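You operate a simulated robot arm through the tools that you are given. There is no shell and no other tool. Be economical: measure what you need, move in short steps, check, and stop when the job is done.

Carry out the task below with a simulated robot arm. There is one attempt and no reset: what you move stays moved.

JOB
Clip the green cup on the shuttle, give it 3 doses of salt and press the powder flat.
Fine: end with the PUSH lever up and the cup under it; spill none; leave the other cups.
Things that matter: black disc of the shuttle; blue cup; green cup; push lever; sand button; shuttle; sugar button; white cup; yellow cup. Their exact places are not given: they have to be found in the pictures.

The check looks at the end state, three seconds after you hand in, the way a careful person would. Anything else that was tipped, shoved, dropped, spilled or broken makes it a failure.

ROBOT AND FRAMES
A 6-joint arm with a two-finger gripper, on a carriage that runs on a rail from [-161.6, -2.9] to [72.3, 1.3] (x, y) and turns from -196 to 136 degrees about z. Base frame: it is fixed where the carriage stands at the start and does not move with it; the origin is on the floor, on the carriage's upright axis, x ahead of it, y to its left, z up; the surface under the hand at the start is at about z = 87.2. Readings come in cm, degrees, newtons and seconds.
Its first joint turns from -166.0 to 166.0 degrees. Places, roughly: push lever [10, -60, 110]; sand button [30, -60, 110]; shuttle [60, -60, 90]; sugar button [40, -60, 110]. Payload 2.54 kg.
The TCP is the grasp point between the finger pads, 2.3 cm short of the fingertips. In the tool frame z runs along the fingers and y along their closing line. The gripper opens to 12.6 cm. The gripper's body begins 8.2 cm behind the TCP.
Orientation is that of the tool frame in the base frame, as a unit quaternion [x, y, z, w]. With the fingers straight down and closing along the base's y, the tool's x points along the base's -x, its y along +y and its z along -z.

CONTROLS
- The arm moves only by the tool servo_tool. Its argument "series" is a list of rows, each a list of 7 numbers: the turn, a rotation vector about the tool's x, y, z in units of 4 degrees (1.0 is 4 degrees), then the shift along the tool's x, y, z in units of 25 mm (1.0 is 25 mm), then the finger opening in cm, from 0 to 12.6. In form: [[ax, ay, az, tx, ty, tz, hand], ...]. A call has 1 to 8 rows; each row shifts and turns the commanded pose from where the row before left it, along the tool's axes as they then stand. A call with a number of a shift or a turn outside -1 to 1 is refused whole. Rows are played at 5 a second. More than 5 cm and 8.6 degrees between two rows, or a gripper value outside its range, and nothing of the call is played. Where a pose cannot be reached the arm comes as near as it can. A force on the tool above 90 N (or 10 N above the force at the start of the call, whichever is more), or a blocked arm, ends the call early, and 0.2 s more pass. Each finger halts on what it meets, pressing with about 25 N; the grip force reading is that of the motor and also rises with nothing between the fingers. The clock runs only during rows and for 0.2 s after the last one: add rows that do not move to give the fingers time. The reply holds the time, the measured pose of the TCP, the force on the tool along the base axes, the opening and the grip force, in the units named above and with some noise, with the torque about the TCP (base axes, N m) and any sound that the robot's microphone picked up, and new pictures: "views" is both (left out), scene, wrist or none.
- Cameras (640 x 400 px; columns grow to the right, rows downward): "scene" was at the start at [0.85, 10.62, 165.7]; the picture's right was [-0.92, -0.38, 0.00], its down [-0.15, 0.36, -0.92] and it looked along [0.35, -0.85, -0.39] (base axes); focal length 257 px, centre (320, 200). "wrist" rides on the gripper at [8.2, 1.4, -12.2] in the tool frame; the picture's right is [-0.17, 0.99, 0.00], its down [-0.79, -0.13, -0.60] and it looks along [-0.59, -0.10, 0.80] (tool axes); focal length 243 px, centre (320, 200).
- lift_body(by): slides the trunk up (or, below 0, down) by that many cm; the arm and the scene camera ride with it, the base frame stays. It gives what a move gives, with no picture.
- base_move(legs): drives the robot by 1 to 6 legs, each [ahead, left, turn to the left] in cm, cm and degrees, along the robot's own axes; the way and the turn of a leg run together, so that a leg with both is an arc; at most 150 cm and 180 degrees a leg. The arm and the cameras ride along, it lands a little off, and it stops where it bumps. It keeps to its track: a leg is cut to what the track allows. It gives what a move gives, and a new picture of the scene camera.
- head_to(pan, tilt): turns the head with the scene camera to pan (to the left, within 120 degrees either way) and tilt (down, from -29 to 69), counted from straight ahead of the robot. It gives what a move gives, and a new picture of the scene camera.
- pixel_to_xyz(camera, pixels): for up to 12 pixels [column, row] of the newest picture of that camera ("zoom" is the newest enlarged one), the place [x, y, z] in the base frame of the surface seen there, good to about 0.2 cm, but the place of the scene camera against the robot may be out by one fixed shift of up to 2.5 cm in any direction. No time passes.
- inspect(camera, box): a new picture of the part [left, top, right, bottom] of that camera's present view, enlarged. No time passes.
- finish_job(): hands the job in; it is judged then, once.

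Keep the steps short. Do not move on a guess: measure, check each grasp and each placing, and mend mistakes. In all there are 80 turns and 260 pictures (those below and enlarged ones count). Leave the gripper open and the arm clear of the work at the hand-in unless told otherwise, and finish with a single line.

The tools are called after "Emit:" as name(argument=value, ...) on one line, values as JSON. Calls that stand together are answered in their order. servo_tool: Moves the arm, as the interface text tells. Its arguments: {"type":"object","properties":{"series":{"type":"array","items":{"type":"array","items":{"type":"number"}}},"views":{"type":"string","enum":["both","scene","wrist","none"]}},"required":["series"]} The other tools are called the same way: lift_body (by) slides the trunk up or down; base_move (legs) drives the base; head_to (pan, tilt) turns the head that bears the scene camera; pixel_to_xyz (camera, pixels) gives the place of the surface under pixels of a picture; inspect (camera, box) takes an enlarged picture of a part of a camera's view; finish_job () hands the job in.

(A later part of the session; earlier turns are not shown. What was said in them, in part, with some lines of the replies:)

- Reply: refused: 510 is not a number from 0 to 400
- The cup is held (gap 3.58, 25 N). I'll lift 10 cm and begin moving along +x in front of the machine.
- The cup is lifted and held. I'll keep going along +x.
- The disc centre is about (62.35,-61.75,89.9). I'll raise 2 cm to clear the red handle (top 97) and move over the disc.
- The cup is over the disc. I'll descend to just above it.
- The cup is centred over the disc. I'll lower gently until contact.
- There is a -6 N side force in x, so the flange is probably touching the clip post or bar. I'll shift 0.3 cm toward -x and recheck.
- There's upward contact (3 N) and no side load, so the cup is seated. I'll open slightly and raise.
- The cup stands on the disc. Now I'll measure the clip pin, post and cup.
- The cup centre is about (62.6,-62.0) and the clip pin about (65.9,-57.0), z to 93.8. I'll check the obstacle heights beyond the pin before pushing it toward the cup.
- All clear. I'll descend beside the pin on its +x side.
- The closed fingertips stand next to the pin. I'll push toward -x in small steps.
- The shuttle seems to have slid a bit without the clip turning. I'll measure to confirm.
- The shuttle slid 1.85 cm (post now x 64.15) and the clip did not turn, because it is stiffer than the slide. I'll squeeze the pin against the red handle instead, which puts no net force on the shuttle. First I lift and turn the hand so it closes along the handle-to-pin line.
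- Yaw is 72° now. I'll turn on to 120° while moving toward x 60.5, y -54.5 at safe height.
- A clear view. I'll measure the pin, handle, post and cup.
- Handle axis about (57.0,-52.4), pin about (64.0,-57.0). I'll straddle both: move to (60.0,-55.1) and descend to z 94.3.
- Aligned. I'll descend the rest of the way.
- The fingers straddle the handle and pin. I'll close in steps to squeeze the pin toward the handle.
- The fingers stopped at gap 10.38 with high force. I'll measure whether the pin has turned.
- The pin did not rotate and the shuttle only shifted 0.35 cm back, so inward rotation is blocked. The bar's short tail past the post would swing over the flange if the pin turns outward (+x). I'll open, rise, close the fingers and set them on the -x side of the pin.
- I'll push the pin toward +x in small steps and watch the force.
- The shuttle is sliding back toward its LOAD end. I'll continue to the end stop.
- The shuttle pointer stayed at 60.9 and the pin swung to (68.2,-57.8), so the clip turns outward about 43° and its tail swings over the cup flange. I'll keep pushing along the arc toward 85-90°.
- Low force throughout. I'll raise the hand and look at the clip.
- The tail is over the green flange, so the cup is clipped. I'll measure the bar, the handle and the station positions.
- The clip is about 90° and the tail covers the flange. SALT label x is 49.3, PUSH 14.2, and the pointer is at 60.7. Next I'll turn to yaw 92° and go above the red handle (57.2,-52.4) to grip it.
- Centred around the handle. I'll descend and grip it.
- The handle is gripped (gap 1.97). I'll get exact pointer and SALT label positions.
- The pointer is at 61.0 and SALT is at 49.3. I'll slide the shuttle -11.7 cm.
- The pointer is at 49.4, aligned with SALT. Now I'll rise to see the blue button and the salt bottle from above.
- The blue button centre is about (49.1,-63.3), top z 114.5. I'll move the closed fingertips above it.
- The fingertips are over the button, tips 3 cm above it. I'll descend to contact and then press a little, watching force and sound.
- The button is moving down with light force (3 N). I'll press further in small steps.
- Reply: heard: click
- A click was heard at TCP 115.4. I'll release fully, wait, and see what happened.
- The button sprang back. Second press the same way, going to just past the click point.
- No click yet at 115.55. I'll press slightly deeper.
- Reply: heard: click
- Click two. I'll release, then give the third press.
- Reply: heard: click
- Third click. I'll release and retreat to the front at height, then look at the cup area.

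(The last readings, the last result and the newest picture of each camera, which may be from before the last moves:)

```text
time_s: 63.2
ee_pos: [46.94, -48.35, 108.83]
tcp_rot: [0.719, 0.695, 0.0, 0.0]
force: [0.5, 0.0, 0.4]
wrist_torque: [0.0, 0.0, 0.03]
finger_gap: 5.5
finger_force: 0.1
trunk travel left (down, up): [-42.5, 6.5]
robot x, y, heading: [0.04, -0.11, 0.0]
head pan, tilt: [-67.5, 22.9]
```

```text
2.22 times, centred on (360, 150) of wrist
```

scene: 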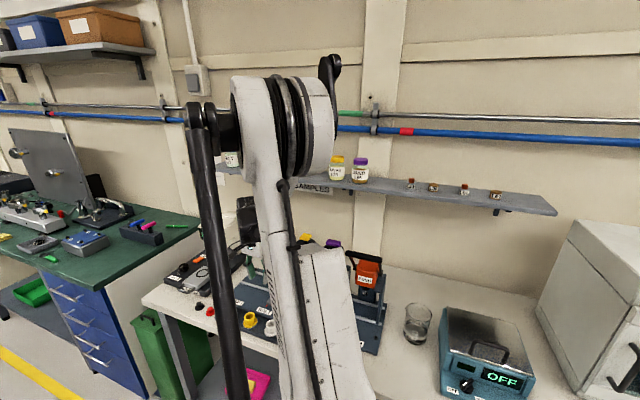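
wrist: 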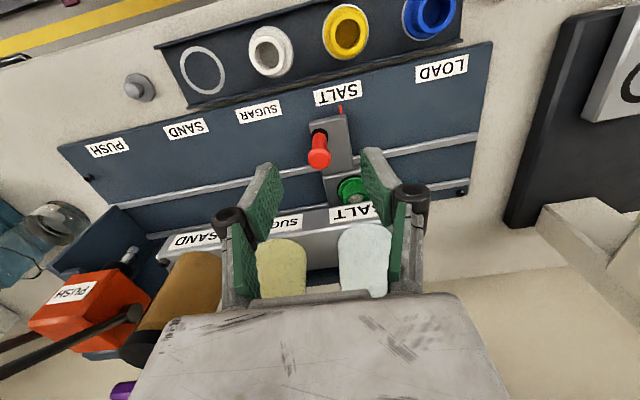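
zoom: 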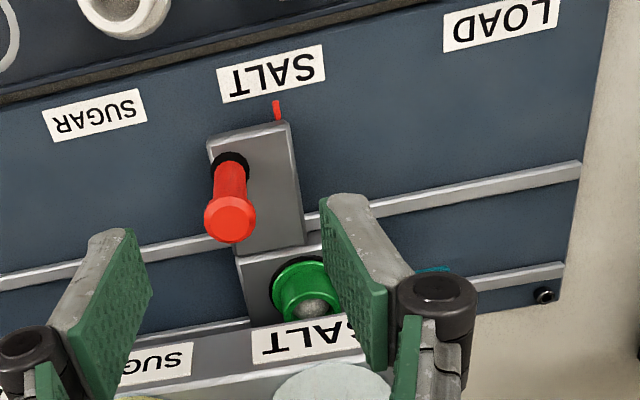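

White powder is heaped in the cup and nothing is spilled. Before sliding to PUSH I need to understand the lever, so I'll move along -x at the front, at height, to view it.

Emit:
servo_tool(series=[[0, 0, 0, 0.5, -1, -1, 5.5], [0, 0, 0, 0.5, -1, -1, 5.5], [0, 0, 0, 0.5, -1, -1, 5.5], [0, 0, 0, 0, -1, -1, 5.5], [0, 0, 0, 0, -1, -1, 5.5], [0, 0, 0, 0, -1, -1, 5.5], [0, 0, 0, 0, -1, -1, 5.5], [0, 0, 0, 0, -1, -1, 5.5]], views="both")

Emit:
inspect(camera="scene", box=[220, 200, 440, 380])

Emit:
inspect(camera="wrist", box=[140, 60, 380, 260])

```text
time_s: 65.0
ee_pos: [26.9, -43.67, 129.14]
tcp_rot: [0.719, 0.695, 0.0, 0.0]
force: [0.1, -0.2, 0.6]
wrist_torque: [-0.05, -0.04, -0.01]
finger_gap: 5.51
finger_force: 0.0
trunk travel left (down, up): [-42.5, 6.5]
robot x, y, heading: [-0.24, -0.28, 0.0]
head pan, tilt: [-67.5, 22.9]
```

scene: 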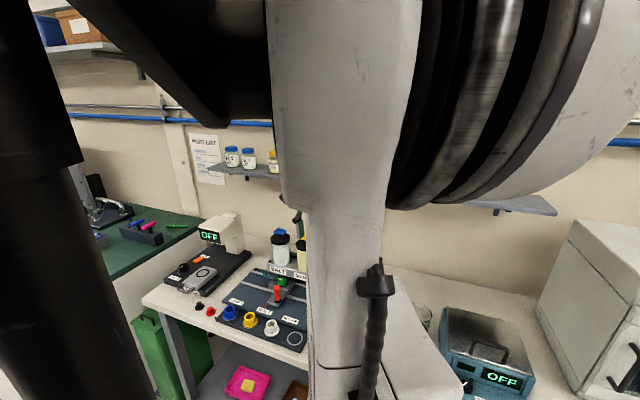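
wrist: 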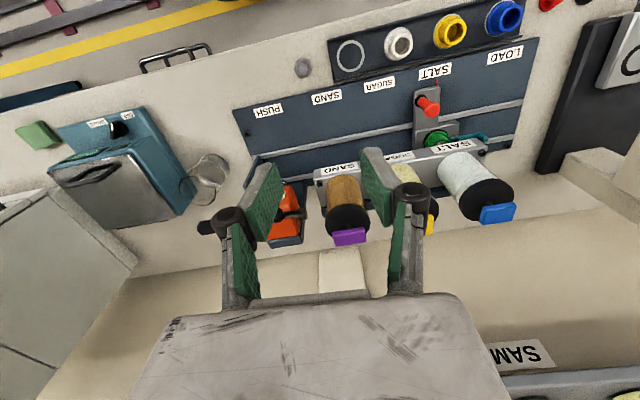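

```text
2.22 times, centred on (330, 290) of scene
```

zoom: 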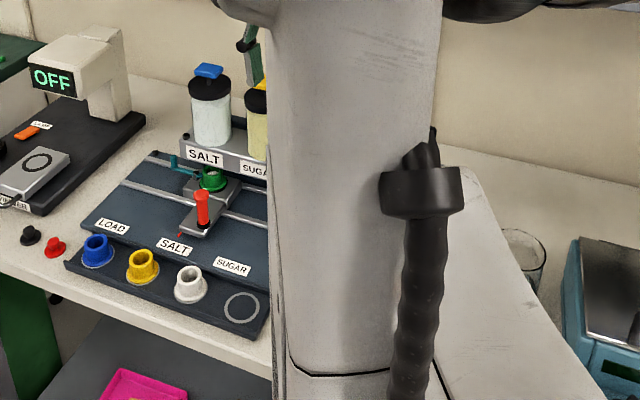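

```text
2.00 times, centred on (260, 160) of wrist
```

zoom: 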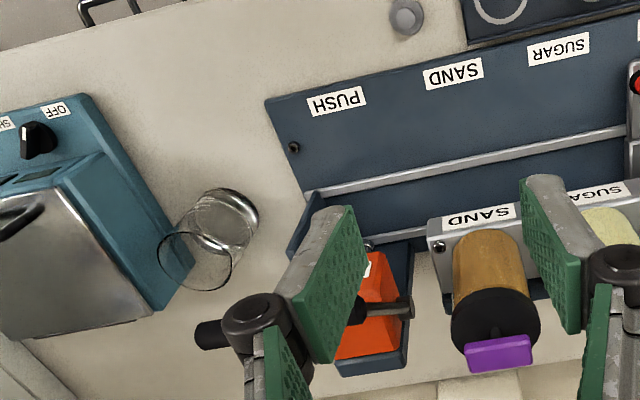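

The fingers hide the lever. I'll shift +x by 10 cm with the fingers closed for a clearer view.

Emit:
servo_tool(series=[[0, 0, 0, 0, 1, 0, 3], [0, 0, 0, 0, 1, 0, 0], [0, 0, 0, 0, 1, 0, 0], [0, 0, 0, 0, 1, 0, 0]], views="wrist")

Emit:
inspect(camera="wrist", box=[60, 80, 260, 260])

```text
time_s: 66.0
ee_pos: [36.92, -43.84, 129.13]
tcp_rot: [0.72, 0.694, 0.002, 0.0]
force: [-0.3, -0.6, 0.4]
wrist_torque: [0.04, -0.02, 0.0]
finger_gap: 0.02
finger_force: 24.9
trunk travel left (down, up): [-42.5, 6.5]
robot x, y, heading: [0.21, -0.4, -0.1]
head pan, tilt: [-67.5, 22.9]
```

wrist: 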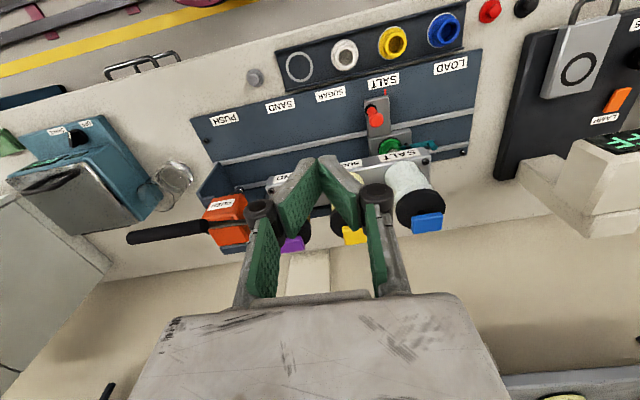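

```text
2.22 times, centred on (160, 170) of wrist
```

zoom: 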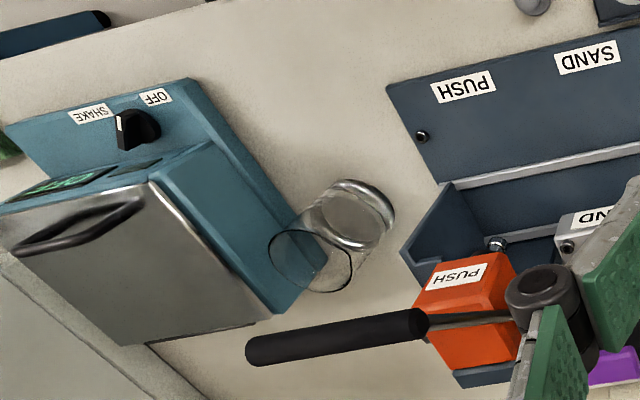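

Emit:
pixel_to_xyz(camera="zoom", pixels=[[260, 350], [330, 338], [400, 325], [420, 322], [470, 320], [500, 315], [455, 277], [480, 345], [497, 243], [440, 240], [462, 85], [340, 230]])

```text
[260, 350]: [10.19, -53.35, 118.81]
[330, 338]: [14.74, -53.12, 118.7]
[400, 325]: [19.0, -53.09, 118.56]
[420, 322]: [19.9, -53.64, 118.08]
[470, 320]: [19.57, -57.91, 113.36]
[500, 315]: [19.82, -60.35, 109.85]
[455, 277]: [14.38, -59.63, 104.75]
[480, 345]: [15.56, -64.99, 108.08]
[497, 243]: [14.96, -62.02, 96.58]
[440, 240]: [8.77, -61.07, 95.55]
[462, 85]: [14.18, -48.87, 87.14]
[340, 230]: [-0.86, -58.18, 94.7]
```

The lever is up. Its grip bar runs along x from 10 to 19 at about (y -53.4, z 118.5), with a side arm at x 19.8 down to a pivot near (y -65, z 105). A vertical hand on the red handle at PUSH would hit that bar, so I'll lean the hand toward +y. For reach I'll first drive the carriage 25 cm along -x, since the hand is well above everything.

Emit:
base_move(legs=[[-25, 0, 0]])

```text
time_s: 67.8
ee_pos: [12.22, -44.48, 129.02]
tcp_rot: [0.719, 0.695, 0.0, -0.001]
force: [0.0, 0.1, 0.9]
wrist_torque: [0.01, -0.03, -0.02]
finger_gap: 0.01
finger_force: 25.0
trunk travel left (down, up): [-42.5, 6.5]
robot x, y, heading: [-24.78, -0.29, 0.1]
head pan, tilt: [-67.5, 22.9]
```

scene: 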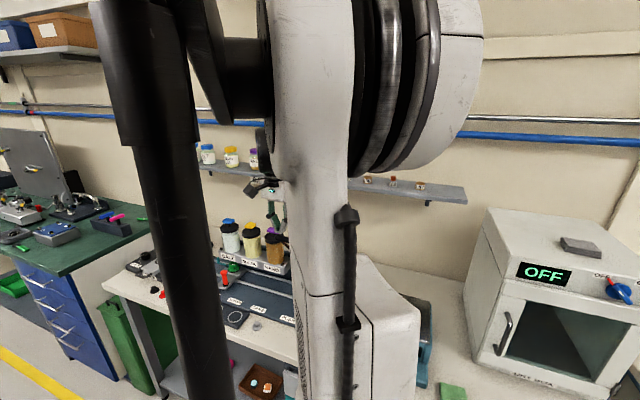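

I'll return along +x to above the handle, keeping height, then tilt.

Emit:
servo_tool(series=[[0, 0, 0, 0, 0.97, 0, 2], [0, 0, 0, 0, 0.97, 0, 5], [0, 0, 0, 0, 0.97, 0, 5.5], [0, 0, 0, 0, 0.97, 0, 5.5], [0, 0, 0, 0, 0.97, 0, 5.5], [0, 0, 0, 0, 0.97, 0, 5.5], [0, 0, 0, 0, 0.97, 0, 5.5], [0, 0, 0, 0, 0.97, 0, 5.5]], views="none")

Emit:
servo_tool(series=[[0, 0, 0, 0, 0.97, 0.8, 5.5], [0, 0, 0, 0, 0.97, 0.8, 5.5], [0, 0, 0, 0, 0.97, 0.8, 5.5], [0, 0, 0, 0, 0.97, 0.8, 5.5], [0, 0, 0, 0, 0.97, 0.8, 5.5], [0, 0, 0, 0, 0.9, 0.8, 5.5], [0, -1, 0, 0, 0, 0, 5.5], [0, -1, 0, 0, 0, 0, 5.5]], views="none")

Emit:
servo_tool(series=[[0, -1, 0, 0, 0, 0, 5.5], [0, -1, 0, 0, 0, 0, 5.5], [0, -1, 0, 0, 0, 0, 5.5], [0, -1, 0, 0, 0, 0, 5.5], [0, -1, 0, 0, 0, 0, 5.5], [0, 0, 0, 0, 0, 0, 5.5]], views="wrist")

```text
time_s: 69.6
ee_pos: [31.57, -45.05, 129.15]
tcp_rot: [0.72, 0.694, 0.0, 0.0]
force: [-0.6, 0.6, 0.2]
wrist_torque: [0.04, 0.03, -0.01]
finger_gap: 5.49
finger_force: 0.1
trunk travel left (down, up): [-42.5, 6.5]
robot x, y, heading: [-24.68, -0.74, 0.1]
head pan, tilt: [-67.5, 22.9]
```

```text
time_s: 71.4
ee_pos: [45.93, -45.49, 117.16]
tcp_rot: [0.717, 0.693, -0.051, 0.049]
force: [-0.3, 1.0, -0.8]
wrist_torque: [-0.01, -0.03, 0.04]
finger_gap: 5.51
finger_force: 0.1
trunk travel left (down, up): [-42.5, 6.5]
robot x, y, heading: [-24.97, -0.46, 0.0]
head pan, tilt: [-67.5, 22.9]
```

```text
time_s: 72.8
ee_pos: [45.86, -45.57, 117.07]
tcp_rot: [0.699, 0.674, -0.174, 0.168]
force: [0.5, -0.3, -0.2]
wrist_torque: [0.0, -0.01, 0.02]
finger_gap: 5.51
finger_force: 0.2
trunk travel left (down, up): [-42.5, 6.5]
robot x, y, heading: [-24.84, -0.57, -0.1]
head pan, tilt: [-67.5, 22.9]
```

wrist: 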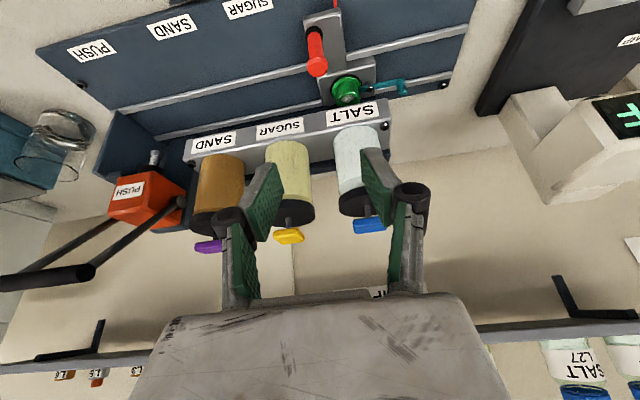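

The tilt is correct. I'll move to the approach line, then advance along the tool axis toward the handle.

Emit:
servo_tool(series=[[0, 0, 0, 0.9, 0, 0, 5.5], [0, 0, 0, 0.9, 0, 0.5, 5.5], [0, 0, 0, 0, 0, 1, 5.5], [0, 0, 0, 0, 0, 1, 5.5], [0, 0, 0, 0, 0, 1, 5.5], [0, 0, 0, 0, 0, 1, 5.5], [0, 0, 0, 0, 0, 1, 5.5], [0, 0, 0, 0, 0, 0.5, 5.5]], views="wrist")

Emit:
inspect(camera="wrist", box=[200, 60, 440, 220])

```text
time_s: 74.6
ee_pos: [45.68, -48.78, 101.64]
tcp_rot: [0.698, 0.674, -0.174, 0.168]
force: [-0.7, 0.0, 0.0]
wrist_torque: [-0.02, 0.0, -0.02]
finger_gap: 5.49
finger_force: 0.1
trunk travel left (down, up): [-42.5, 6.5]
robot x, y, heading: [-24.7, -0.4, 0.3]
head pan, tilt: [-67.5, 22.9]
```

wrist: 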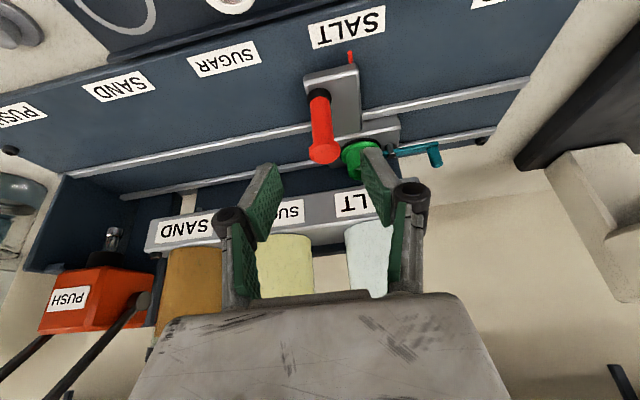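

```text
2.50 times, centred on (320, 140) of wrist
```

zoom: 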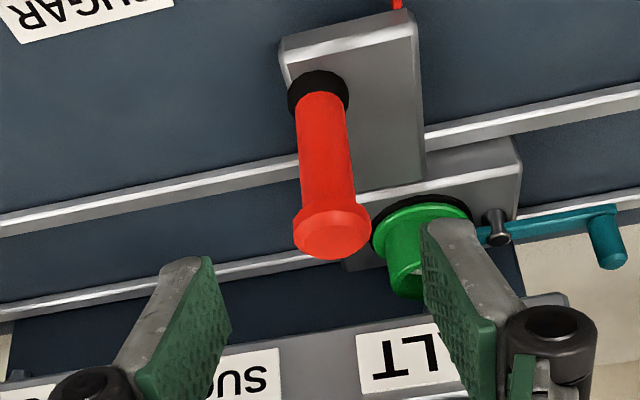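

Lined up with the handle. I'll advance 7.9 cm and close on it.

Emit:
servo_tool(series=[[0, 0, 0, 0, 0.08, 0.9, 5.5], [0, 0, 0, 0, 0, 0.9, 5.5], [0, 0, 0, 0, 0, 0.8, 5.5], [0, 0, 0, 0, 0, 0.56, 5.5], [0, 0, 0, 0, 0, 0, 3.5], [0, 0, 0, 0, 0, 0, 2], [0, 0, 0, 0, 0, 0, 1], [0, 0, 0, 0, 0, 0, 1]], views="wrist")

Emit:
inspect(camera="wrist", box=[200, 40, 480, 220])

```text
time_s: 76.4
ee_pos: [45.76, -52.39, 94.74]
tcp_rot: [0.697, 0.674, -0.174, 0.168]
force: [2.5, -0.6, -3.6]
wrist_torque: [-0.13, -0.05, -0.05]
finger_gap: 1.97
finger_force: 45.0
trunk travel left (down, up): [-42.5, 6.5]
robot x, y, heading: [-24.65, -0.76, 0.0]
head pan, tilt: [-67.5, 22.9]
```

wrist: 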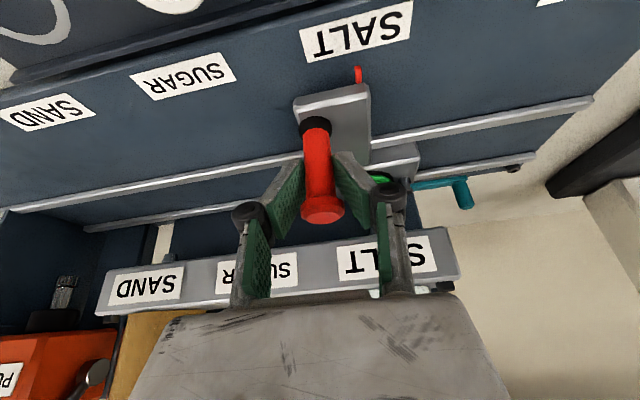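

```text
2.22 times, centred on (340, 130) of wrist
```

zoom: 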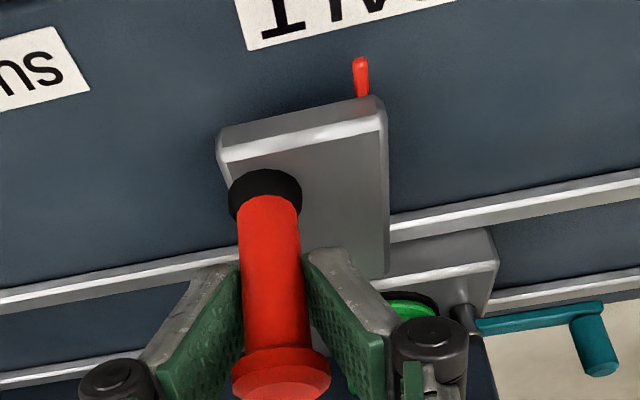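

Gripped. I'll slide toward PUSH slowly, 1 cm per step, following the rail's slight skew.

Emit:
servo_tool(series=[[0, 0, 0, -0.02, -0.4, 0.01, 1], [0, 0, 0, -0.02, -0.4, 0.01, 1], [0, 0, 0, -0.02, -0.4, 0.01, 1], [0, 0, 0, -0.02, -0.4, 0.01, 1], [0, 0, 0, -0.02, -0.4, 0.01, 1], [0, 0, 0, -0.02, -0.4, 0.01, 1], [0, 0, 0, -0.02, -0.4, 0.01, 1], [0, 0, 0, -0.02, -0.4, 0.01, 1]], views="none")

```text
time_s: 78.2
ee_pos: [37.78, -52.39, 94.88]
tcp_rot: [0.698, 0.674, -0.174, 0.168]
force: [-1.6, 5.6, -2.5]
wrist_torque: [0.18, -0.08, 0.0]
finger_gap: 1.97
finger_force: 44.3
trunk travel left (down, up): [-42.5, 6.5]
robot x, y, heading: [-24.82, -0.38, -0.1]
head pan, tilt: [-67.5, 22.9]
```

Forces are small and the shuttle moves. I'll continue with a smaller correction.

Emit:
servo_tool(series=[[0, 0, 0, -0.01, -0.4, 0.005, 1], [0, 0, 0, -0.01, -0.4, 0.005, 1], [0, 0, 0, -0.01, -0.4, 0.005, 1], [0, 0, 0, -0.01, -0.4, 0.005, 1], [0, 0, 0, -0.01, -0.4, 0.005, 1], [0, 0, 0, -0.01, -0.4, 0.005, 1], [0, 0, 0, -0.01, -0.4, 0.005, 1], [0, 0, 0, -0.01, -0.4, 0.005, 1]], views="wrist")

```text
time_s: 80.0
ee_pos: [29.68, -52.7, 94.77]
tcp_rot: [0.698, 0.673, -0.175, 0.169]
force: [0.2, -27.8, 21.9]
wrist_torque: [-0.38, -0.03, -0.03]
finger_gap: 1.97
finger_force: 45.0
trunk travel left (down, up): [-42.5, 6.5]
robot x, y, heading: [-24.57, -0.77, -0.0]
head pan, tilt: [-67.5, 22.9]
```

wrist: 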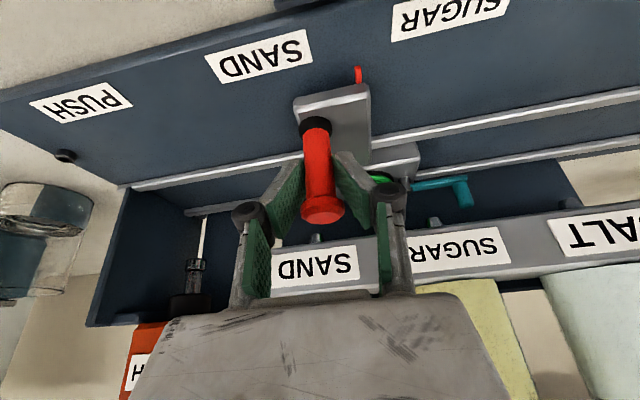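

The side load is growing (y -28 N). I'll correct about 0.17 cm along -tool x, then continue.

Emit:
servo_tool(series=[[0, 0, 0, -0.06, 0, 0, 1], [0, 0, 0, -0.018, -0.4, 0.004, 1], [0, 0, 0, -0.018, -0.4, 0.004, 1], [0, 0, 0, -0.018, -0.4, 0.004, 1], [0, 0, 0, -0.018, -0.4, 0.004, 1], [0, 0, 0, -0.018, -0.4, 0.004, 1]], views="none")

```text
time_s: 81.4
ee_pos: [24.73, -52.71, 94.7]
tcp_rot: [0.698, 0.675, -0.172, 0.166]
force: [-3.4, -7.0, -23.2]
wrist_torque: [0.36, -0.03, -0.04]
finger_gap: 1.96
finger_force: 44.4
trunk travel left (down, up): [-42.5, 6.5]
robot x, y, heading: [-24.72, -0.51, -0.1]
head pan, tilt: [-67.5, 22.9]
```

Emit:
servo_tool(series=[[0, 0, 0, 0, 0, 0.04, 1], [0, 0, 0, -0.018, -0.4, 0.009, 1], [0, 0, 0, -0.018, -0.4, 0.009, 1], [0, 0, 0, -0.018, -0.4, 0.009, 1], [0, 0, 0, -0.018, -0.4, 0.009, 1], [0, 0, 0, -0.018, -0.4, 0.009, 1], [0, 0, 0, -0.018, -0.4, 0.009, 1]], views="wrist")

Emit:
inspect(camera="wrist", box=[120, 40, 480, 280])

```text
time_s: 83.0
ee_pos: [18.71, -52.68, 94.69]
tcp_rot: [0.699, 0.673, -0.175, 0.168]
force: [-0.6, -18.0, -9.2]
wrist_torque: [-0.65, -0.05, -0.09]
finger_gap: 1.98
finger_force: 44.7
trunk travel left (down, up): [-42.5, 6.5]
robot x, y, heading: [-24.93, -0.59, 0.3]
head pan, tilt: [-67.5, 22.9]
```

wrist: 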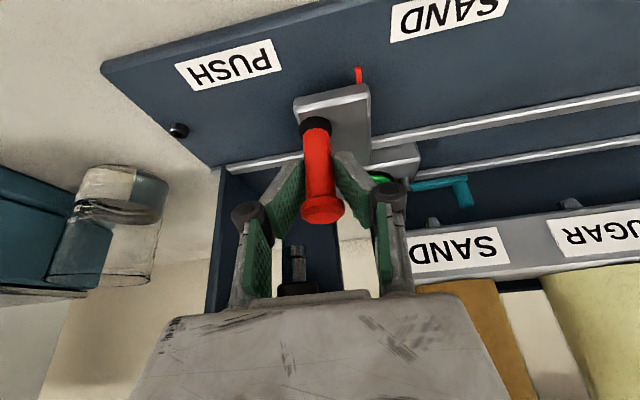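

```text
1.67 times, centred on (300, 160) of wrist
```

zoom: 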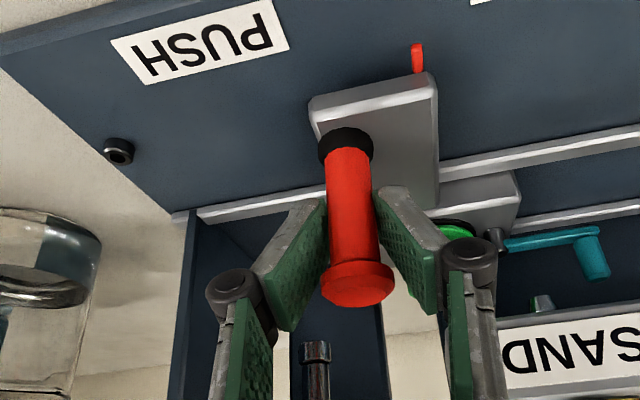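

Emit:
pixel_to_xyz(camera="zoom", pixels=[[418, 62], [120, 62], [280, 25], [200, 43], [317, 355], [302, 360], [330, 358]])

```text
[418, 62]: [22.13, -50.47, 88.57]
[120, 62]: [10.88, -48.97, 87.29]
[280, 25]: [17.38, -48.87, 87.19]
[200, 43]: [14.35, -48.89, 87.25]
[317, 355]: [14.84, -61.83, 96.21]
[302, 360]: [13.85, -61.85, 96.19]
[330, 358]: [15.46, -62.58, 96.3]
```

The pointer is at 22.1, the PUSH label at 14.2 and the plunger stem at about 14.6. I'll slide the last 7.8 cm.

Emit:
servo_tool(series=[[0, 0, 0, -0.05, -0.3, 0.02, 1], [0, 0, 0, -0.018, -0.4, 0.009, 1], [0, 0, 0, -0.018, -0.4, 0.009, 1], [0, 0, 0, -0.018, -0.4, 0.009, 1], [0, 0, 0, -0.018, -0.4, 0.009, 1], [0, 0, 0, -0.018, -0.4, 0.009, 1], [0, 0, 0, -0.018, -0.4, 0.009, 1], [0, 0, 0, -0.018, -0.4, 0.009, 1]], views="wrist")

Emit:
inspect(camera="wrist", box=[160, 20, 480, 260])

```text
time_s: 84.8
ee_pos: [10.96, -52.98, 94.78]
tcp_rot: [0.698, 0.674, -0.174, 0.168]
force: [-2.5, -24.6, -2.7]
wrist_torque: [-0.5, 0.0, -0.05]
finger_gap: 1.95
finger_force: 44.8
trunk travel left (down, up): [-42.5, 6.5]
robot x, y, heading: [-24.68, -0.49, 0.0]
head pan, tilt: [-67.5, 22.9]
```

wrist: 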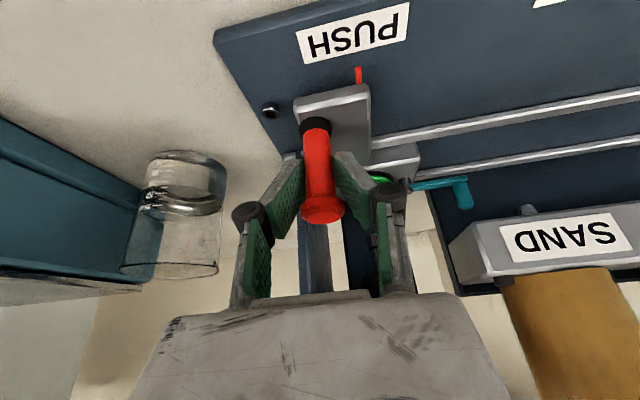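

```text
1.67 times, centred on (320, 140) of wrist
```

zoom: 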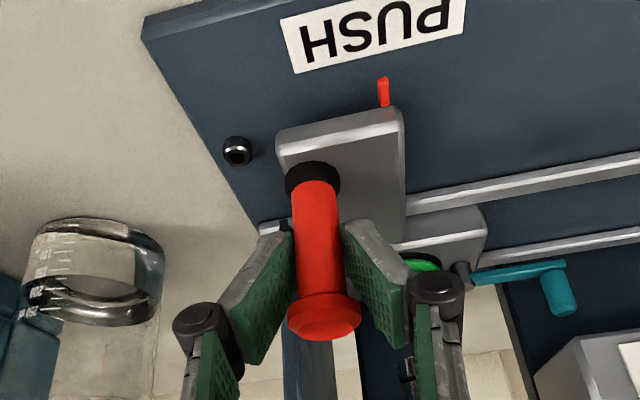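

Emit:
pixel_to_xyz(camera="zoom", pixels=[[384, 93], [296, 48], [463, 12], [378, 35], [408, 375], [404, 362], [425, 262]])

```text
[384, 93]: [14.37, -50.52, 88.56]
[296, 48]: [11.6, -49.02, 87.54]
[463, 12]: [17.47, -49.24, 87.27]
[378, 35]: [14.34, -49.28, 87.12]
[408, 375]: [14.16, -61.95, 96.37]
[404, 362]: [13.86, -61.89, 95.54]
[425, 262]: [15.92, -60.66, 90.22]
```

The pointer is at 14.37, matching the PUSH label, so the cup is under the plunger. I'll release the handle and retreat along the tool axis, clear of the lever.

Emit:
servo_tool(series=[[0, 0, 0, 0, 0, 0, 2.5], [0, 0, 0, 0, 0, 0, 4], [0, 0, 0, 0, 0, -0.5, 4], [0, 0, 0, 0, 0, -1, 4], [0, 0, 0, 0, 0, -1, 4], [0, 0, 0, 0, 0, -1, 4], [0, 0, 0, 0, 0, -1, 4], [0, 0, 0, 0, 0, -1, 4]], views="wrist")

Emit:
inspect(camera="wrist", box=[220, 0, 460, 180])

```text
time_s: 86.6
ee_pos: [11.12, -46.24, 106.9]
tcp_rot: [0.698, 0.674, -0.174, 0.168]
force: [0.3, 0.3, -0.3]
wrist_torque: [-0.02, -0.03, 0.01]
finger_gap: 3.99
finger_force: 0.0
trunk travel left (down, up): [-42.5, 6.5]
robot x, y, heading: [-24.98, -0.38, 0.0]
head pan, tilt: [-67.5, 22.9]
```

wrist: 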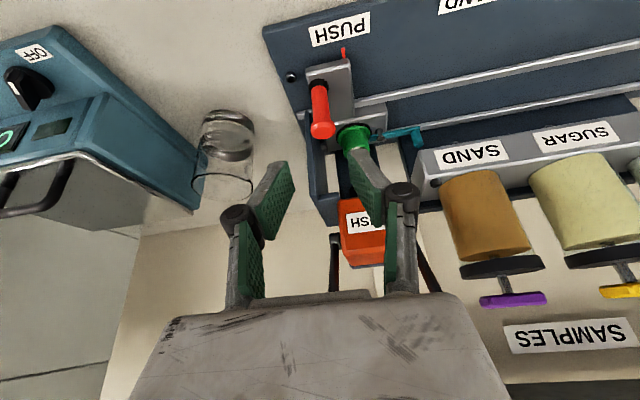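

```text
2.22 times, centred on (340, 90) of wrist
```

zoom: 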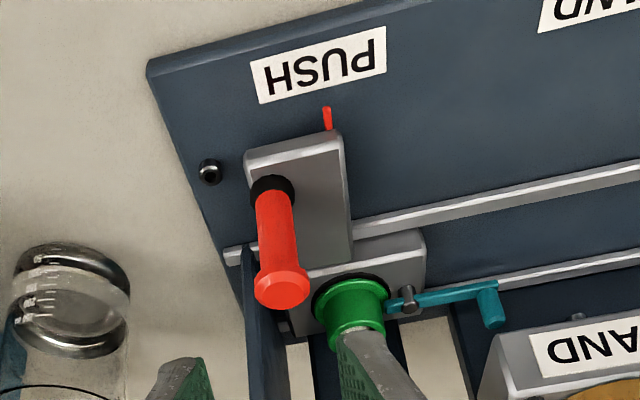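

The shuttle is in place. I'll rise in front of the bar, then turn the hand back to yaw about 0 so that it closes across the bar.

Emit:
servo_tool(series=[[0, 0, 0, -0.38, 0, -0.93, 5], [0, 0, 0, -0.38, 0, -0.93, 5], [0, 0, 0, -0.38, 0, -0.93, 5], [0, 0, 0, -0.38, 0, -0.93, 5], [0, 0, 0, -0.38, 0, -0.93, 5], [0, 0, 0, -0.38, 0, -0.93, 5], [0, 0, 0, -0.38, 0.8, -0.93, 5], [0, 0, 0, -0.38, 0.8, -0.93, 5]], views="none")

Emit:
servo_tool(series=[[0, 0, -1, 0, 0, 0, 5], [0, 0, -1, 0, 0, 0, 5], [0, 0, -1, 0, 0, 0, 5], [0, 0, -1, 0, 0, 0, 5], [0, 0, -1, 0, 0, 0, 5], [0, 0, -1, 0, 0, 0, 5], [0, 0, -1, 0, 0, 0, 5], [0, 0, -1, 0, 0, 0, 5]], views="none")

Emit:
servo_tool(series=[[0, 0, -1, 0, 0, 0, 5], [0, 0, -1, 0, 0, 0, 5], [0, 0, -1, 0, 0, 0, 5], [0, 0, -1, 0, 0, 0, 5], [0, 0, -1, 0, 0, 0, 5], [0, 0, -1, 0, 0, 0, 5], [0, 0, -1, 0, 0, 0, 5], [0, 0, -1, 0, 0, 0, 5]], views="none")

Emit:
servo_tool(series=[[0, 0, -1, 0, 0, 0, 5], [0, 0, -1, 0, 0, 0, 5], [0, 0, -1, 0, 0, 0, 5], [0, 0, -1, 0, 0, 0, 5], [0, 0, -1, 0, 0, 0, 5], [0, 0, -1, 0, 0, 0, 5], [0, 0, -1, 0, 0, 0, 5], [0, 0, 0, 0, 0, 0, 5]], views="wrist")

```text
time_s: 88.4
ee_pos: [15.48, -44.26, 126.71]
tcp_rot: [0.698, 0.674, -0.174, 0.168]
force: [0.2, 0.0, -0.8]
wrist_torque: [0.01, -0.01, -0.03]
finger_gap: 5.01
finger_force: 0.0
trunk travel left (down, up): [-42.5, 6.5]
robot x, y, heading: [-24.48, -0.73, 0.0]
head pan, tilt: [-67.5, 22.9]
```

```text
time_s: 90.2
ee_pos: [15.35, -44.42, 126.86]
tcp_rot: [0.485, 0.84, -0.214, 0.113]
force: [0.9, -0.7, 0.0]
wrist_torque: [-0.01, -0.02, -0.04]
finger_gap: 5.01
finger_force: 0.0
trunk travel left (down, up): [-42.5, 6.5]
robot x, y, heading: [-24.52, -0.45, 0.1]
head pan, tilt: [-67.5, 22.9]
```

```text
time_s: 92.0
ee_pos: [15.28, -44.47, 126.91]
tcp_rot: [0.234, 0.942, -0.237, 0.05]
force: [0.3, 0.1, 0.3]
wrist_torque: [0.01, 0.02, -0.01]
finger_gap: 5.04
finger_force: 0.0
trunk travel left (down, up): [-42.5, 6.5]
robot x, y, heading: [-24.8, -0.53, 0.1]
head pan, tilt: [-67.5, 22.9]
```

```text
time_s: 93.8
ee_pos: [15.26, -44.38, 126.84]
tcp_rot: [0.0, 0.97, -0.242, -0.009]
force: [1.2, 0.7, 0.1]
wrist_torque: [0.02, -0.01, 0.02]
finger_gap: 5.0
finger_force: 0.1
trunk travel left (down, up): [-42.5, 6.5]
robot x, y, heading: [-24.35, -0.32, 0.1]
head pan, tilt: [-67.5, 22.9]
```

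wrist: 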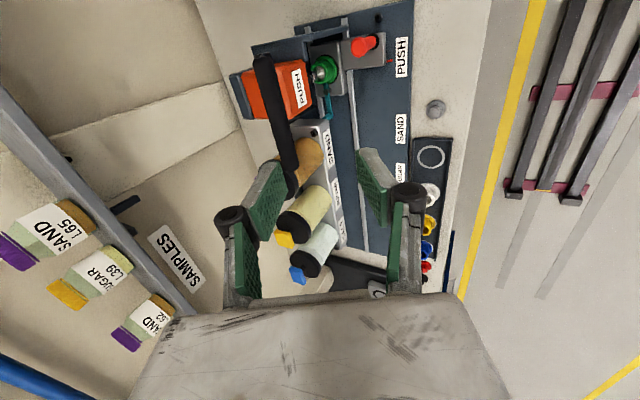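

The hand is turned. I'll measure the bar now.

Emit:
pixel_to_xyz(camera="wrist", pixels=[[262, 65], [268, 90], [275, 115], [282, 140], [288, 165], [292, 185], [274, 85], [322, 70]])

Emit:
inspect(camera="wrist", box=[220, 20, 420, 220])

```text
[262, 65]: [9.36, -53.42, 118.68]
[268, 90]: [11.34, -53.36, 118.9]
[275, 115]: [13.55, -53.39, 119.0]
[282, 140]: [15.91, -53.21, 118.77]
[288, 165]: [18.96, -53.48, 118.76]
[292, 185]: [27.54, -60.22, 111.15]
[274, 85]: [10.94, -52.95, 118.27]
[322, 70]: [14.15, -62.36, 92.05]
```

```text
2.00 times, centred on (320, 120) of wrist
```

zoom: 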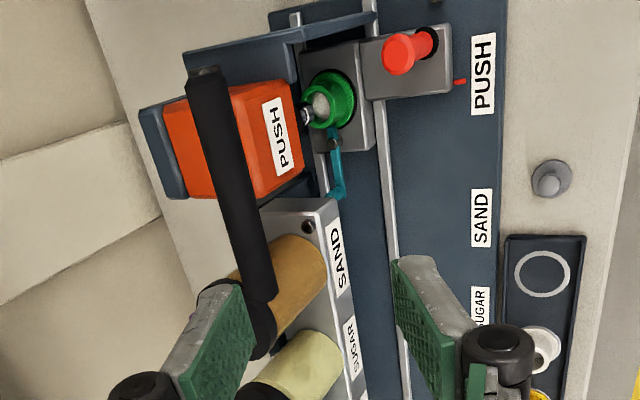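

The bar axis is about (y -53.6, z 118.2), mid x 14.3. I'll align and advance onto it with the fingers open 5 cm.

Emit:
servo_tool(series=[[0, 0, 0, 0.19, -0.82, 0, 5], [0, 0, 0, 0.19, -0.82, 0, 5], [0, 0, 0, 0, 0, 0.9, 5], [0, 0, 0, 0, 0, 0.9, 5], [0, 0, 0, 0, 0, 0.9, 5], [0, 0, 0, 0, 0, 0, 5]], views="wrist")

Emit:
inspect(camera="wrist", box=[200, 0, 440, 220])

```text
time_s: 95.2
ee_pos: [14.18, -51.34, 122.86]
tcp_rot: [0.0, 0.97, -0.242, -0.008]
force: [-0.2, -0.4, -0.7]
wrist_torque: [-0.02, 0.0, 0.02]
finger_gap: 4.98
finger_force: 0.0
trunk travel left (down, up): [-42.5, 6.5]
robot x, y, heading: [-24.43, -0.51, 0.1]
head pan, tilt: [-67.5, 22.9]
```

wrist: 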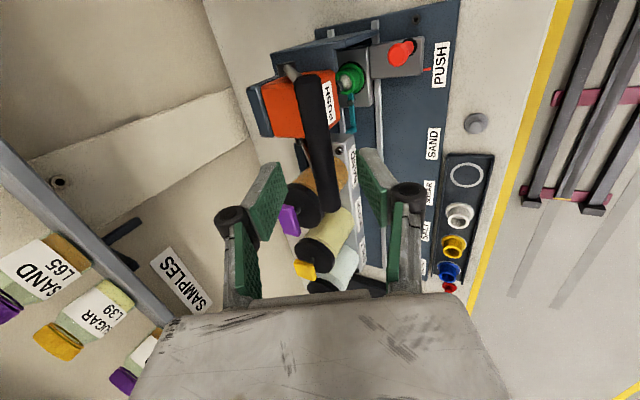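

```text
1.82 times, centred on (320, 110) of wrist
```

zoom: 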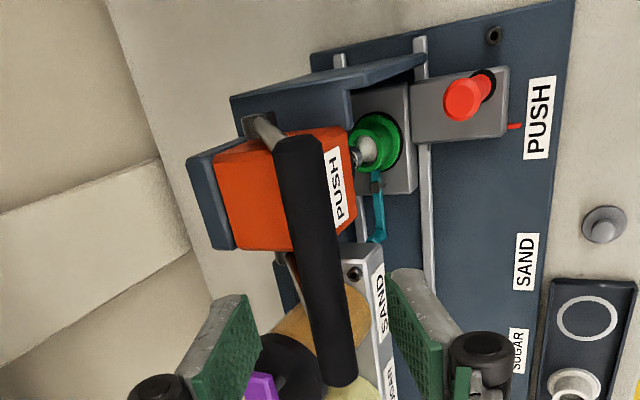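

The bar lies between the fingers. I'll advance 5 cm and close.

Emit:
servo_tool(series=[[0, 0, 0, 0, 0.06, 0.8, 5], [0, 0, 0, 0, 0, 0.8, 5], [0, 0, 0, 0, 0, 0.45, 5], [0, 0, 0, 0, 0, 0, 3], [0, 0, 0, 0, 0, 0, 1.5], [0, 0, 0, 0, 0, 0, 1], [0, 0, 0, 0, 0, 0, 1]], views="wrist")

```text
time_s: 96.8
ee_pos: [14.23, -53.68, 118.41]
tcp_rot: [0.0, 0.97, -0.242, -0.009]
force: [-0.6, -1.9, -3.1]
wrist_torque: [0.04, 0.25, 0.62]
finger_gap: 1.14
finger_force: 38.5
trunk travel left (down, up): [-42.5, 6.5]
robot x, y, heading: [-24.41, -0.46, -0.1]
head pan, tilt: [-67.5, 22.9]
```

wrist: 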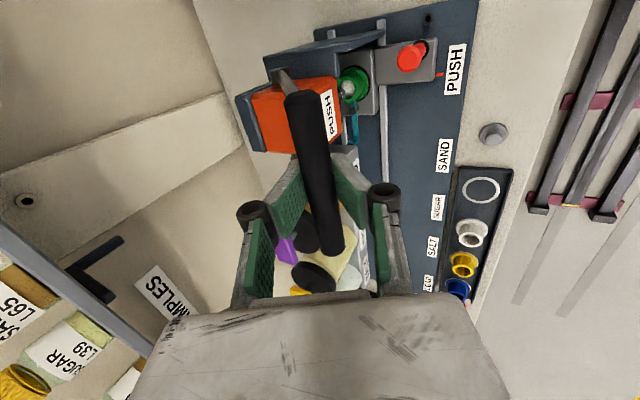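

The bar is gripped. I'll loosen to a cage (1.7) and pull along the lever's arc, down and toward me, in steps.

Emit:
servo_tool(series=[[0, 0, 0, 0, 0, 0, 1.7], [0, 0, 0, 0, 0.455, 0.126, 1.7], [0, 0, 0, 0, 0.445, 0.157, 1.7], [0, 0, 0, 0, 0.433, 0.188, 1.7], [0, 0, 0, 0, 0, 0, 1.7]], views="wrist")

Emit:
inspect(camera="wrist", box=[220, 0, 460, 220])

```text
time_s: 98.0
ee_pos: [14.28, -51.13, 115.69]
tcp_rot: [0.001, 0.97, -0.242, -0.008]
force: [0.9, -1.1, -1.4]
wrist_torque: [0.0, 0.0, 0.05]
finger_gap: 1.73
finger_force: 0.0
trunk travel left (down, up): [-42.5, 6.5]
robot x, y, heading: [-24.76, -0.34, 0.2]
head pan, tilt: [-67.5, 22.9]
```

wrist: 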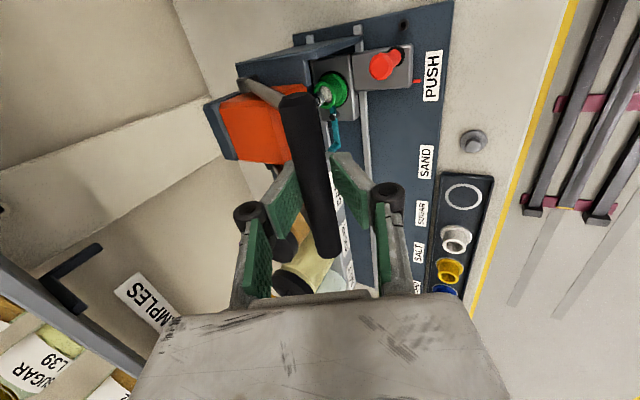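

```text
1.82 times, centred on (340, 110) of wrist
5 turns are left
```

zoom: 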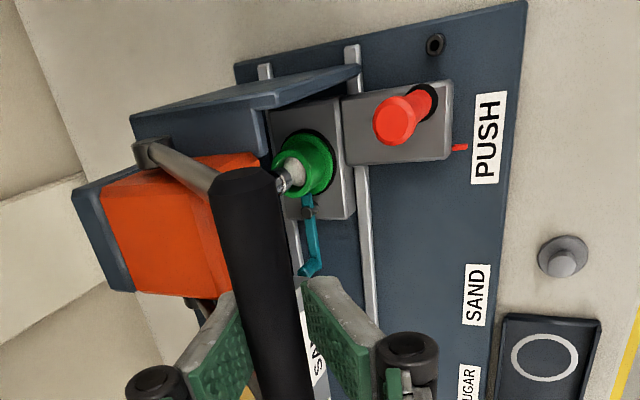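

The lever follows freely. I'll pull on along the arc until it meets resistance or reaches about 85°.

Emit:
servo_tool(series=[[0, 0, 0, 0, 0.419, 0.217, 1.7], [0, 0, 0, 0, 0.403, 0.246, 1.7], [0, 0, 0, 0, 0.384, 0.274, 1.7], [0, 0, 0, 0, 0.364, 0.3, 1.7], [0, 0, 0, 0, 0.342, 0.324, 1.7], [0, 0, 0, 0, 0.319, 0.348, 1.7], [0, 0, 0, 0, 0.294, 0.369, 1.7], [0, 0, 0, 0, 0.268, 0.388, 1.7]], views="wrist")

Emit:
inspect(camera="wrist", box=[180, 0, 420, 220])

```text
time_s: 99.8
ee_pos: [14.0, -47.98, 106.77]
tcp_rot: [0.001, 0.97, -0.242, -0.008]
force: [-0.8, -11.8, -0.2]
wrist_torque: [0.22, 0.09, 0.12]
finger_gap: 2.29
finger_force: 4.1
trunk travel left (down, up): [-42.5, 6.5]
robot x, y, heading: [-24.6, -0.29, 0.5]
head pan, tilt: [-67.5, 22.9]
```

wrist: 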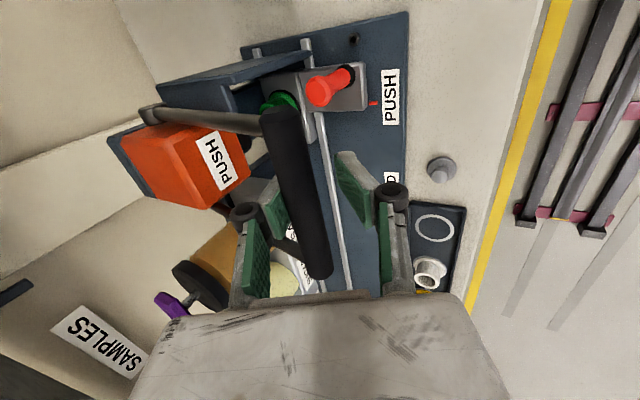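

```text
1.82 times, centred on (300, 110) of wrist
4 turns are left
```

zoom: 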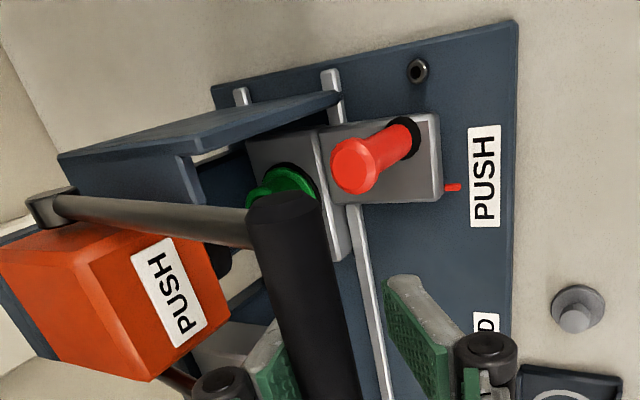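

The bar is now about level. I'll press on a little more (about 3.5 cm) to meet the end stop, then hold.

Emit:
servo_tool(series=[[0, 0, 0, 0, 0.13, 0.46, 1.7], [0, 0, 0, 0, 0.16, 0.45, 1.7], [0, 0, 0, 0, 0.16, 0.45, 1.7], [0, 0, 0, 0, 0, 0, 1.7]], views="wrist")

Emit:
inspect(camera="wrist", box=[140, 0, 420, 220])

Emit:
pixel_to_xyz(camera="wrist", pixels=[[290, 150], [310, 230], [285, 120], [200, 110]])

```text
time_s: 100.8
ee_pos: [13.93, -48.49, 103.43]
tcp_rot: [0.001, 0.97, -0.243, -0.008]
force: [1.3, 0.8, -0.3]
wrist_torque: [0.02, 0.01, 0.01]
finger_gap: 1.68
finger_force: 0.0
trunk travel left (down, up): [-42.5, 6.5]
robot x, y, heading: [-24.48, -0.24, -0.0]
head pan, tilt: [-67.5, 22.9]
```

wrist: 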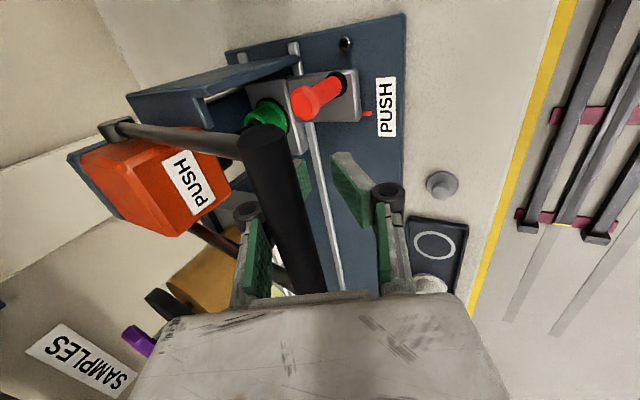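

```text
1.82 times, centred on (280, 110) of wrist
```

zoom: 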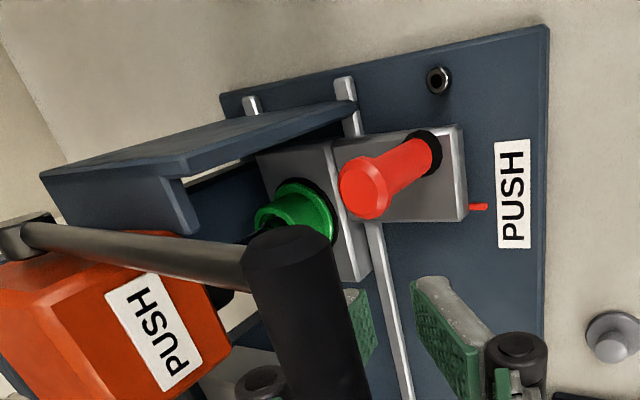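

```text
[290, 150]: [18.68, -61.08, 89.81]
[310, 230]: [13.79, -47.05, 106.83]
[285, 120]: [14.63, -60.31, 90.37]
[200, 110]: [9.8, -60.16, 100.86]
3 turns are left
```

The fingers slid along the bar, which sits near (y -47.5, z 106.3), without pushing it further. Turns are short, so in one go I'll re-grip the bar and pull it further down to its stop. Then I'll guide it back up the same arc in a cage grip and look.

Emit:
servo_tool(series=[[0, 0, 0, 0, 0, -0.6, 2.2], [0, 0, 0, 0, 0, -0.6, 2.2], [0, 0, 0, 0, 0, 0, 0.8], [0, 0, 0, 0, 0, 0, 0.8], [0, 0, 0, 0, 0.221, 0.417, 0.8], [0, 0, 0, 0, 0.192, 0.431, 0.8], [0, 0, 0, 0, 0.161, 0.443, 0.8], [0, 0, 0, 0, 0, 0, 0.8]], views="wrist")

Emit:
servo_tool(series=[[0, 0, 0, 0, 0, 0.5, 1.7], [0, 0, 0, 0, -0.161, -0.443, 1.7], [0, 0, 0, 0, -0.192, -0.431, 1.7], [0, 0, 0, 0, -0.221, -0.417, 1.7], [0, 0, 0, 0, -0.185, -0.305, 1.7], [0, 0, 0, 0, -0.268, -0.388, 1.7], [0, 0, 0, 0, -0.294, -0.369, 1.7], [0, 0, 0, 0, -0.319, -0.348, 1.7]], views="wrist")

Emit:
servo_tool(series=[[0, 0, 0, 0, -0.342, -0.324, 1.7], [0, 0, 0, 0, -0.364, -0.3, 1.7], [0, 0, 0, 0, -0.384, -0.274, 1.7], [0, 0, 0, 0, -0.403, -0.246, 1.7], [0, 0, 0, 0, -0.419, -0.217, 1.7], [0, 0, 0, 0, -0.433, -0.188, 1.7], [0, 0, 0, 0, -0.445, -0.157, 1.7], [0, 0, 0, 0, -0.455, -0.126, 1.7]], views="wrist")

Emit:
inspect(camera="wrist", box=[220, 0, 460, 220])

Emit:
pixel_to_xyz(camera="wrist", pixels=[[305, 120], [310, 150], [318, 180], [325, 210], [350, 85]])

```text
time_s: 102.6
ee_pos: [13.9, -47.62, 102.4]
tcp_rot: [0.001, 0.97, -0.241, -0.008]
force: [-2.2, -25.8, -0.8]
wrist_torque: [0.29, 0.06, 0.24]
finger_gap: 2.08
finger_force: 9.4
trunk travel left (down, up): [-42.5, 6.5]
robot x, y, heading: [-24.87, -0.28, 0.3]
head pan, tilt: [-67.5, 22.9]
```

wrist: 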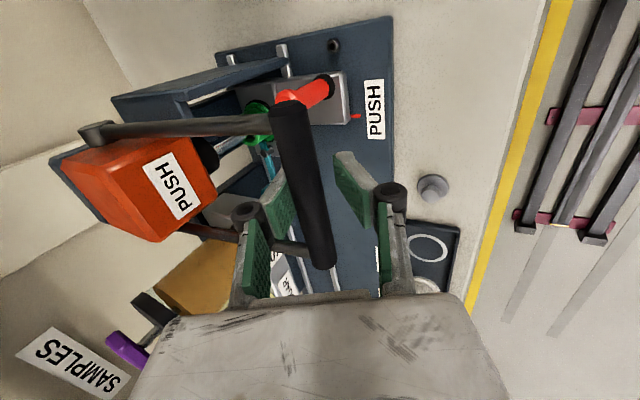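

```text
time_s: 104.4
ee_pos: [13.97, -48.28, 109.48]
tcp_rot: [0.001, 0.97, -0.241, -0.009]
force: [-0.6, 6.9, 1.5]
wrist_torque: [0.2, 0.01, 0.13]
finger_gap: 2.04
finger_force: 2.6
trunk travel left (down, up): [-42.5, 6.5]
robot x, y, heading: [-24.79, -0.31, -0.1]
head pan, tilt: [-67.5, 22.9]
```

wrist: 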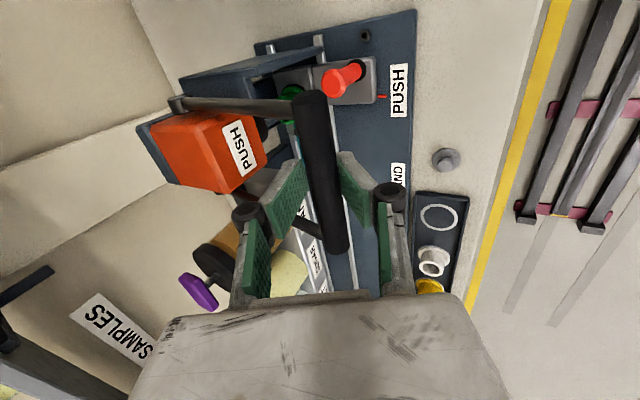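

```text
time_s: 106.2
ee_pos: [14.07, -53.38, 117.33]
tcp_rot: [0.001, 0.97, -0.242, -0.009]
force: [-0.2, 1.8, -2.3]
wrist_torque: [0.03, 0.03, 0.04]
finger_gap: 1.84
finger_force: 1.0
trunk travel left (down, up): [-42.5, 6.5]
robot x, y, heading: [-24.65, -0.18, 0.1]
head pan, tilt: [-67.5, 22.9]
```

wrist: 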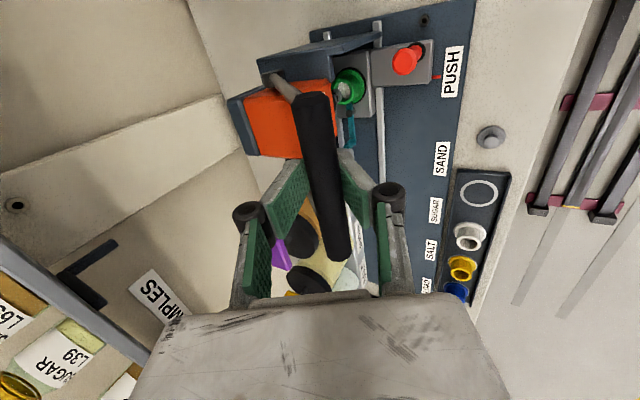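

```text
1.82 times, centred on (340, 110) of wrist
```

zoom: 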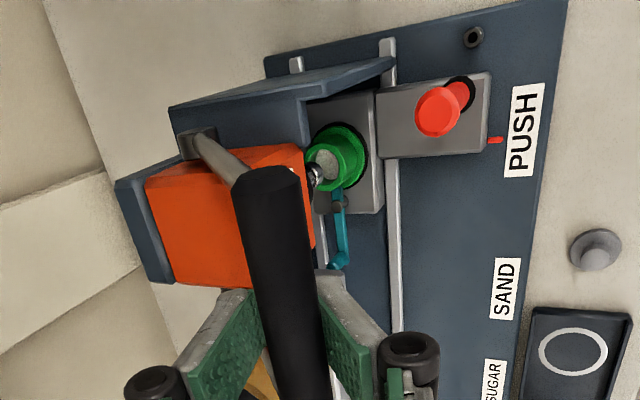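

```text
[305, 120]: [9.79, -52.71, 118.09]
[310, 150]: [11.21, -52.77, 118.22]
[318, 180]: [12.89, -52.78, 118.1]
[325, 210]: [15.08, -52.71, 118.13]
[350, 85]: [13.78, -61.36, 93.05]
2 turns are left
```

The lever is about 1 cm short of its original up position and the powder looks flat. I'll nudge the lever up the last bit, open, retreat well clear and look.

Emit:
servo_tool(series=[[0, 0, 0, 0, -0.24, -0.055, 1.7], [0, 0, 0, 0, -0.24, -0.055, 1.7], [0, 0, 0, 0, 0, 0, 1.7], [0, 0, 0, 0, 0, 0, 3], [0, 0, 0, 0, 0, 0, 5], [0, 0, 0, 0, 0, 0, 5]], views="none")

Emit:
servo_tool(series=[[0, 0, 0, 0, 0, -0.6, 5], [0, 0, 0, 0, 0, -1, 5], [0, 0, 0, 0, 0, -1, 5], [0, 0, 0, 0, 0, -1, 5], [0, 0, 0, 0, 0.4, -1, 5], [0, 0, 0, 0, 0.5, -0.6, 5], [0, 0, 0, 0, 0, 0, 5]], views="wrist")

Emit:
inspect(camera="wrist", box=[220, 0, 440, 180])

```text
time_s: 107.6
ee_pos: [14.03, -54.28, 118.03]
tcp_rot: [0.001, 0.97, -0.241, -0.008]
force: [-0.4, 0.6, -0.6]
wrist_torque: [-0.05, -0.02, 0.01]
finger_gap: 5.02
finger_force: 0.1
trunk travel left (down, up): [-42.5, 6.5]
robot x, y, heading: [-25.12, -0.19, 0.1]
head pan, tilt: [-67.5, 22.9]
```

```text
time_s: 109.2
ee_pos: [14.4, -46.18, 128.62]
tcp_rot: [0.0, 0.97, -0.242, -0.008]
force: [0.9, 0.3, -0.5]
wrist_torque: [-0.02, -0.03, -0.01]
finger_gap: 5.02
finger_force: 0.0
trunk travel left (down, up): [-42.5, 6.5]
robot x, y, heading: [-24.8, -0.35, 0.2]
head pan, tilt: [-67.5, 22.9]
```

wrist: 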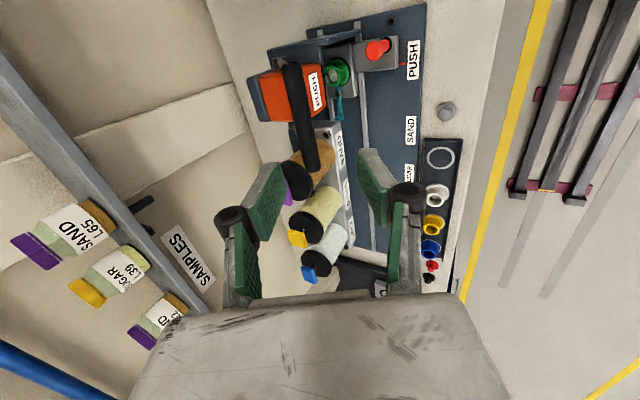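

```text
2.22 times, centred on (330, 90) of wrist
1 turns are left
```

zoom: 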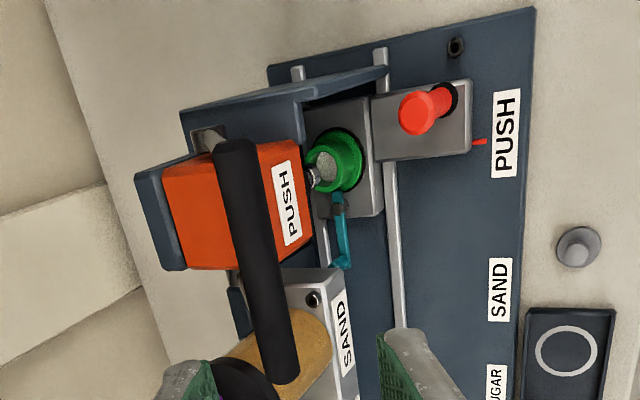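

The lever is up, the clipped cup is under it with flat salt in it, nothing is spilled, and the gripper is open and clear. I'm handing in.

Emit:
finish_job()

```text
The job is handed in.
```

I clipped the green cup on the shuttle, gave it 3 doses of salt (three clicks), pressed the powder and handed in: the PUSH lever is up with the cup under it, the salt looks flat, and I saw no spill and the other cups were not touched.
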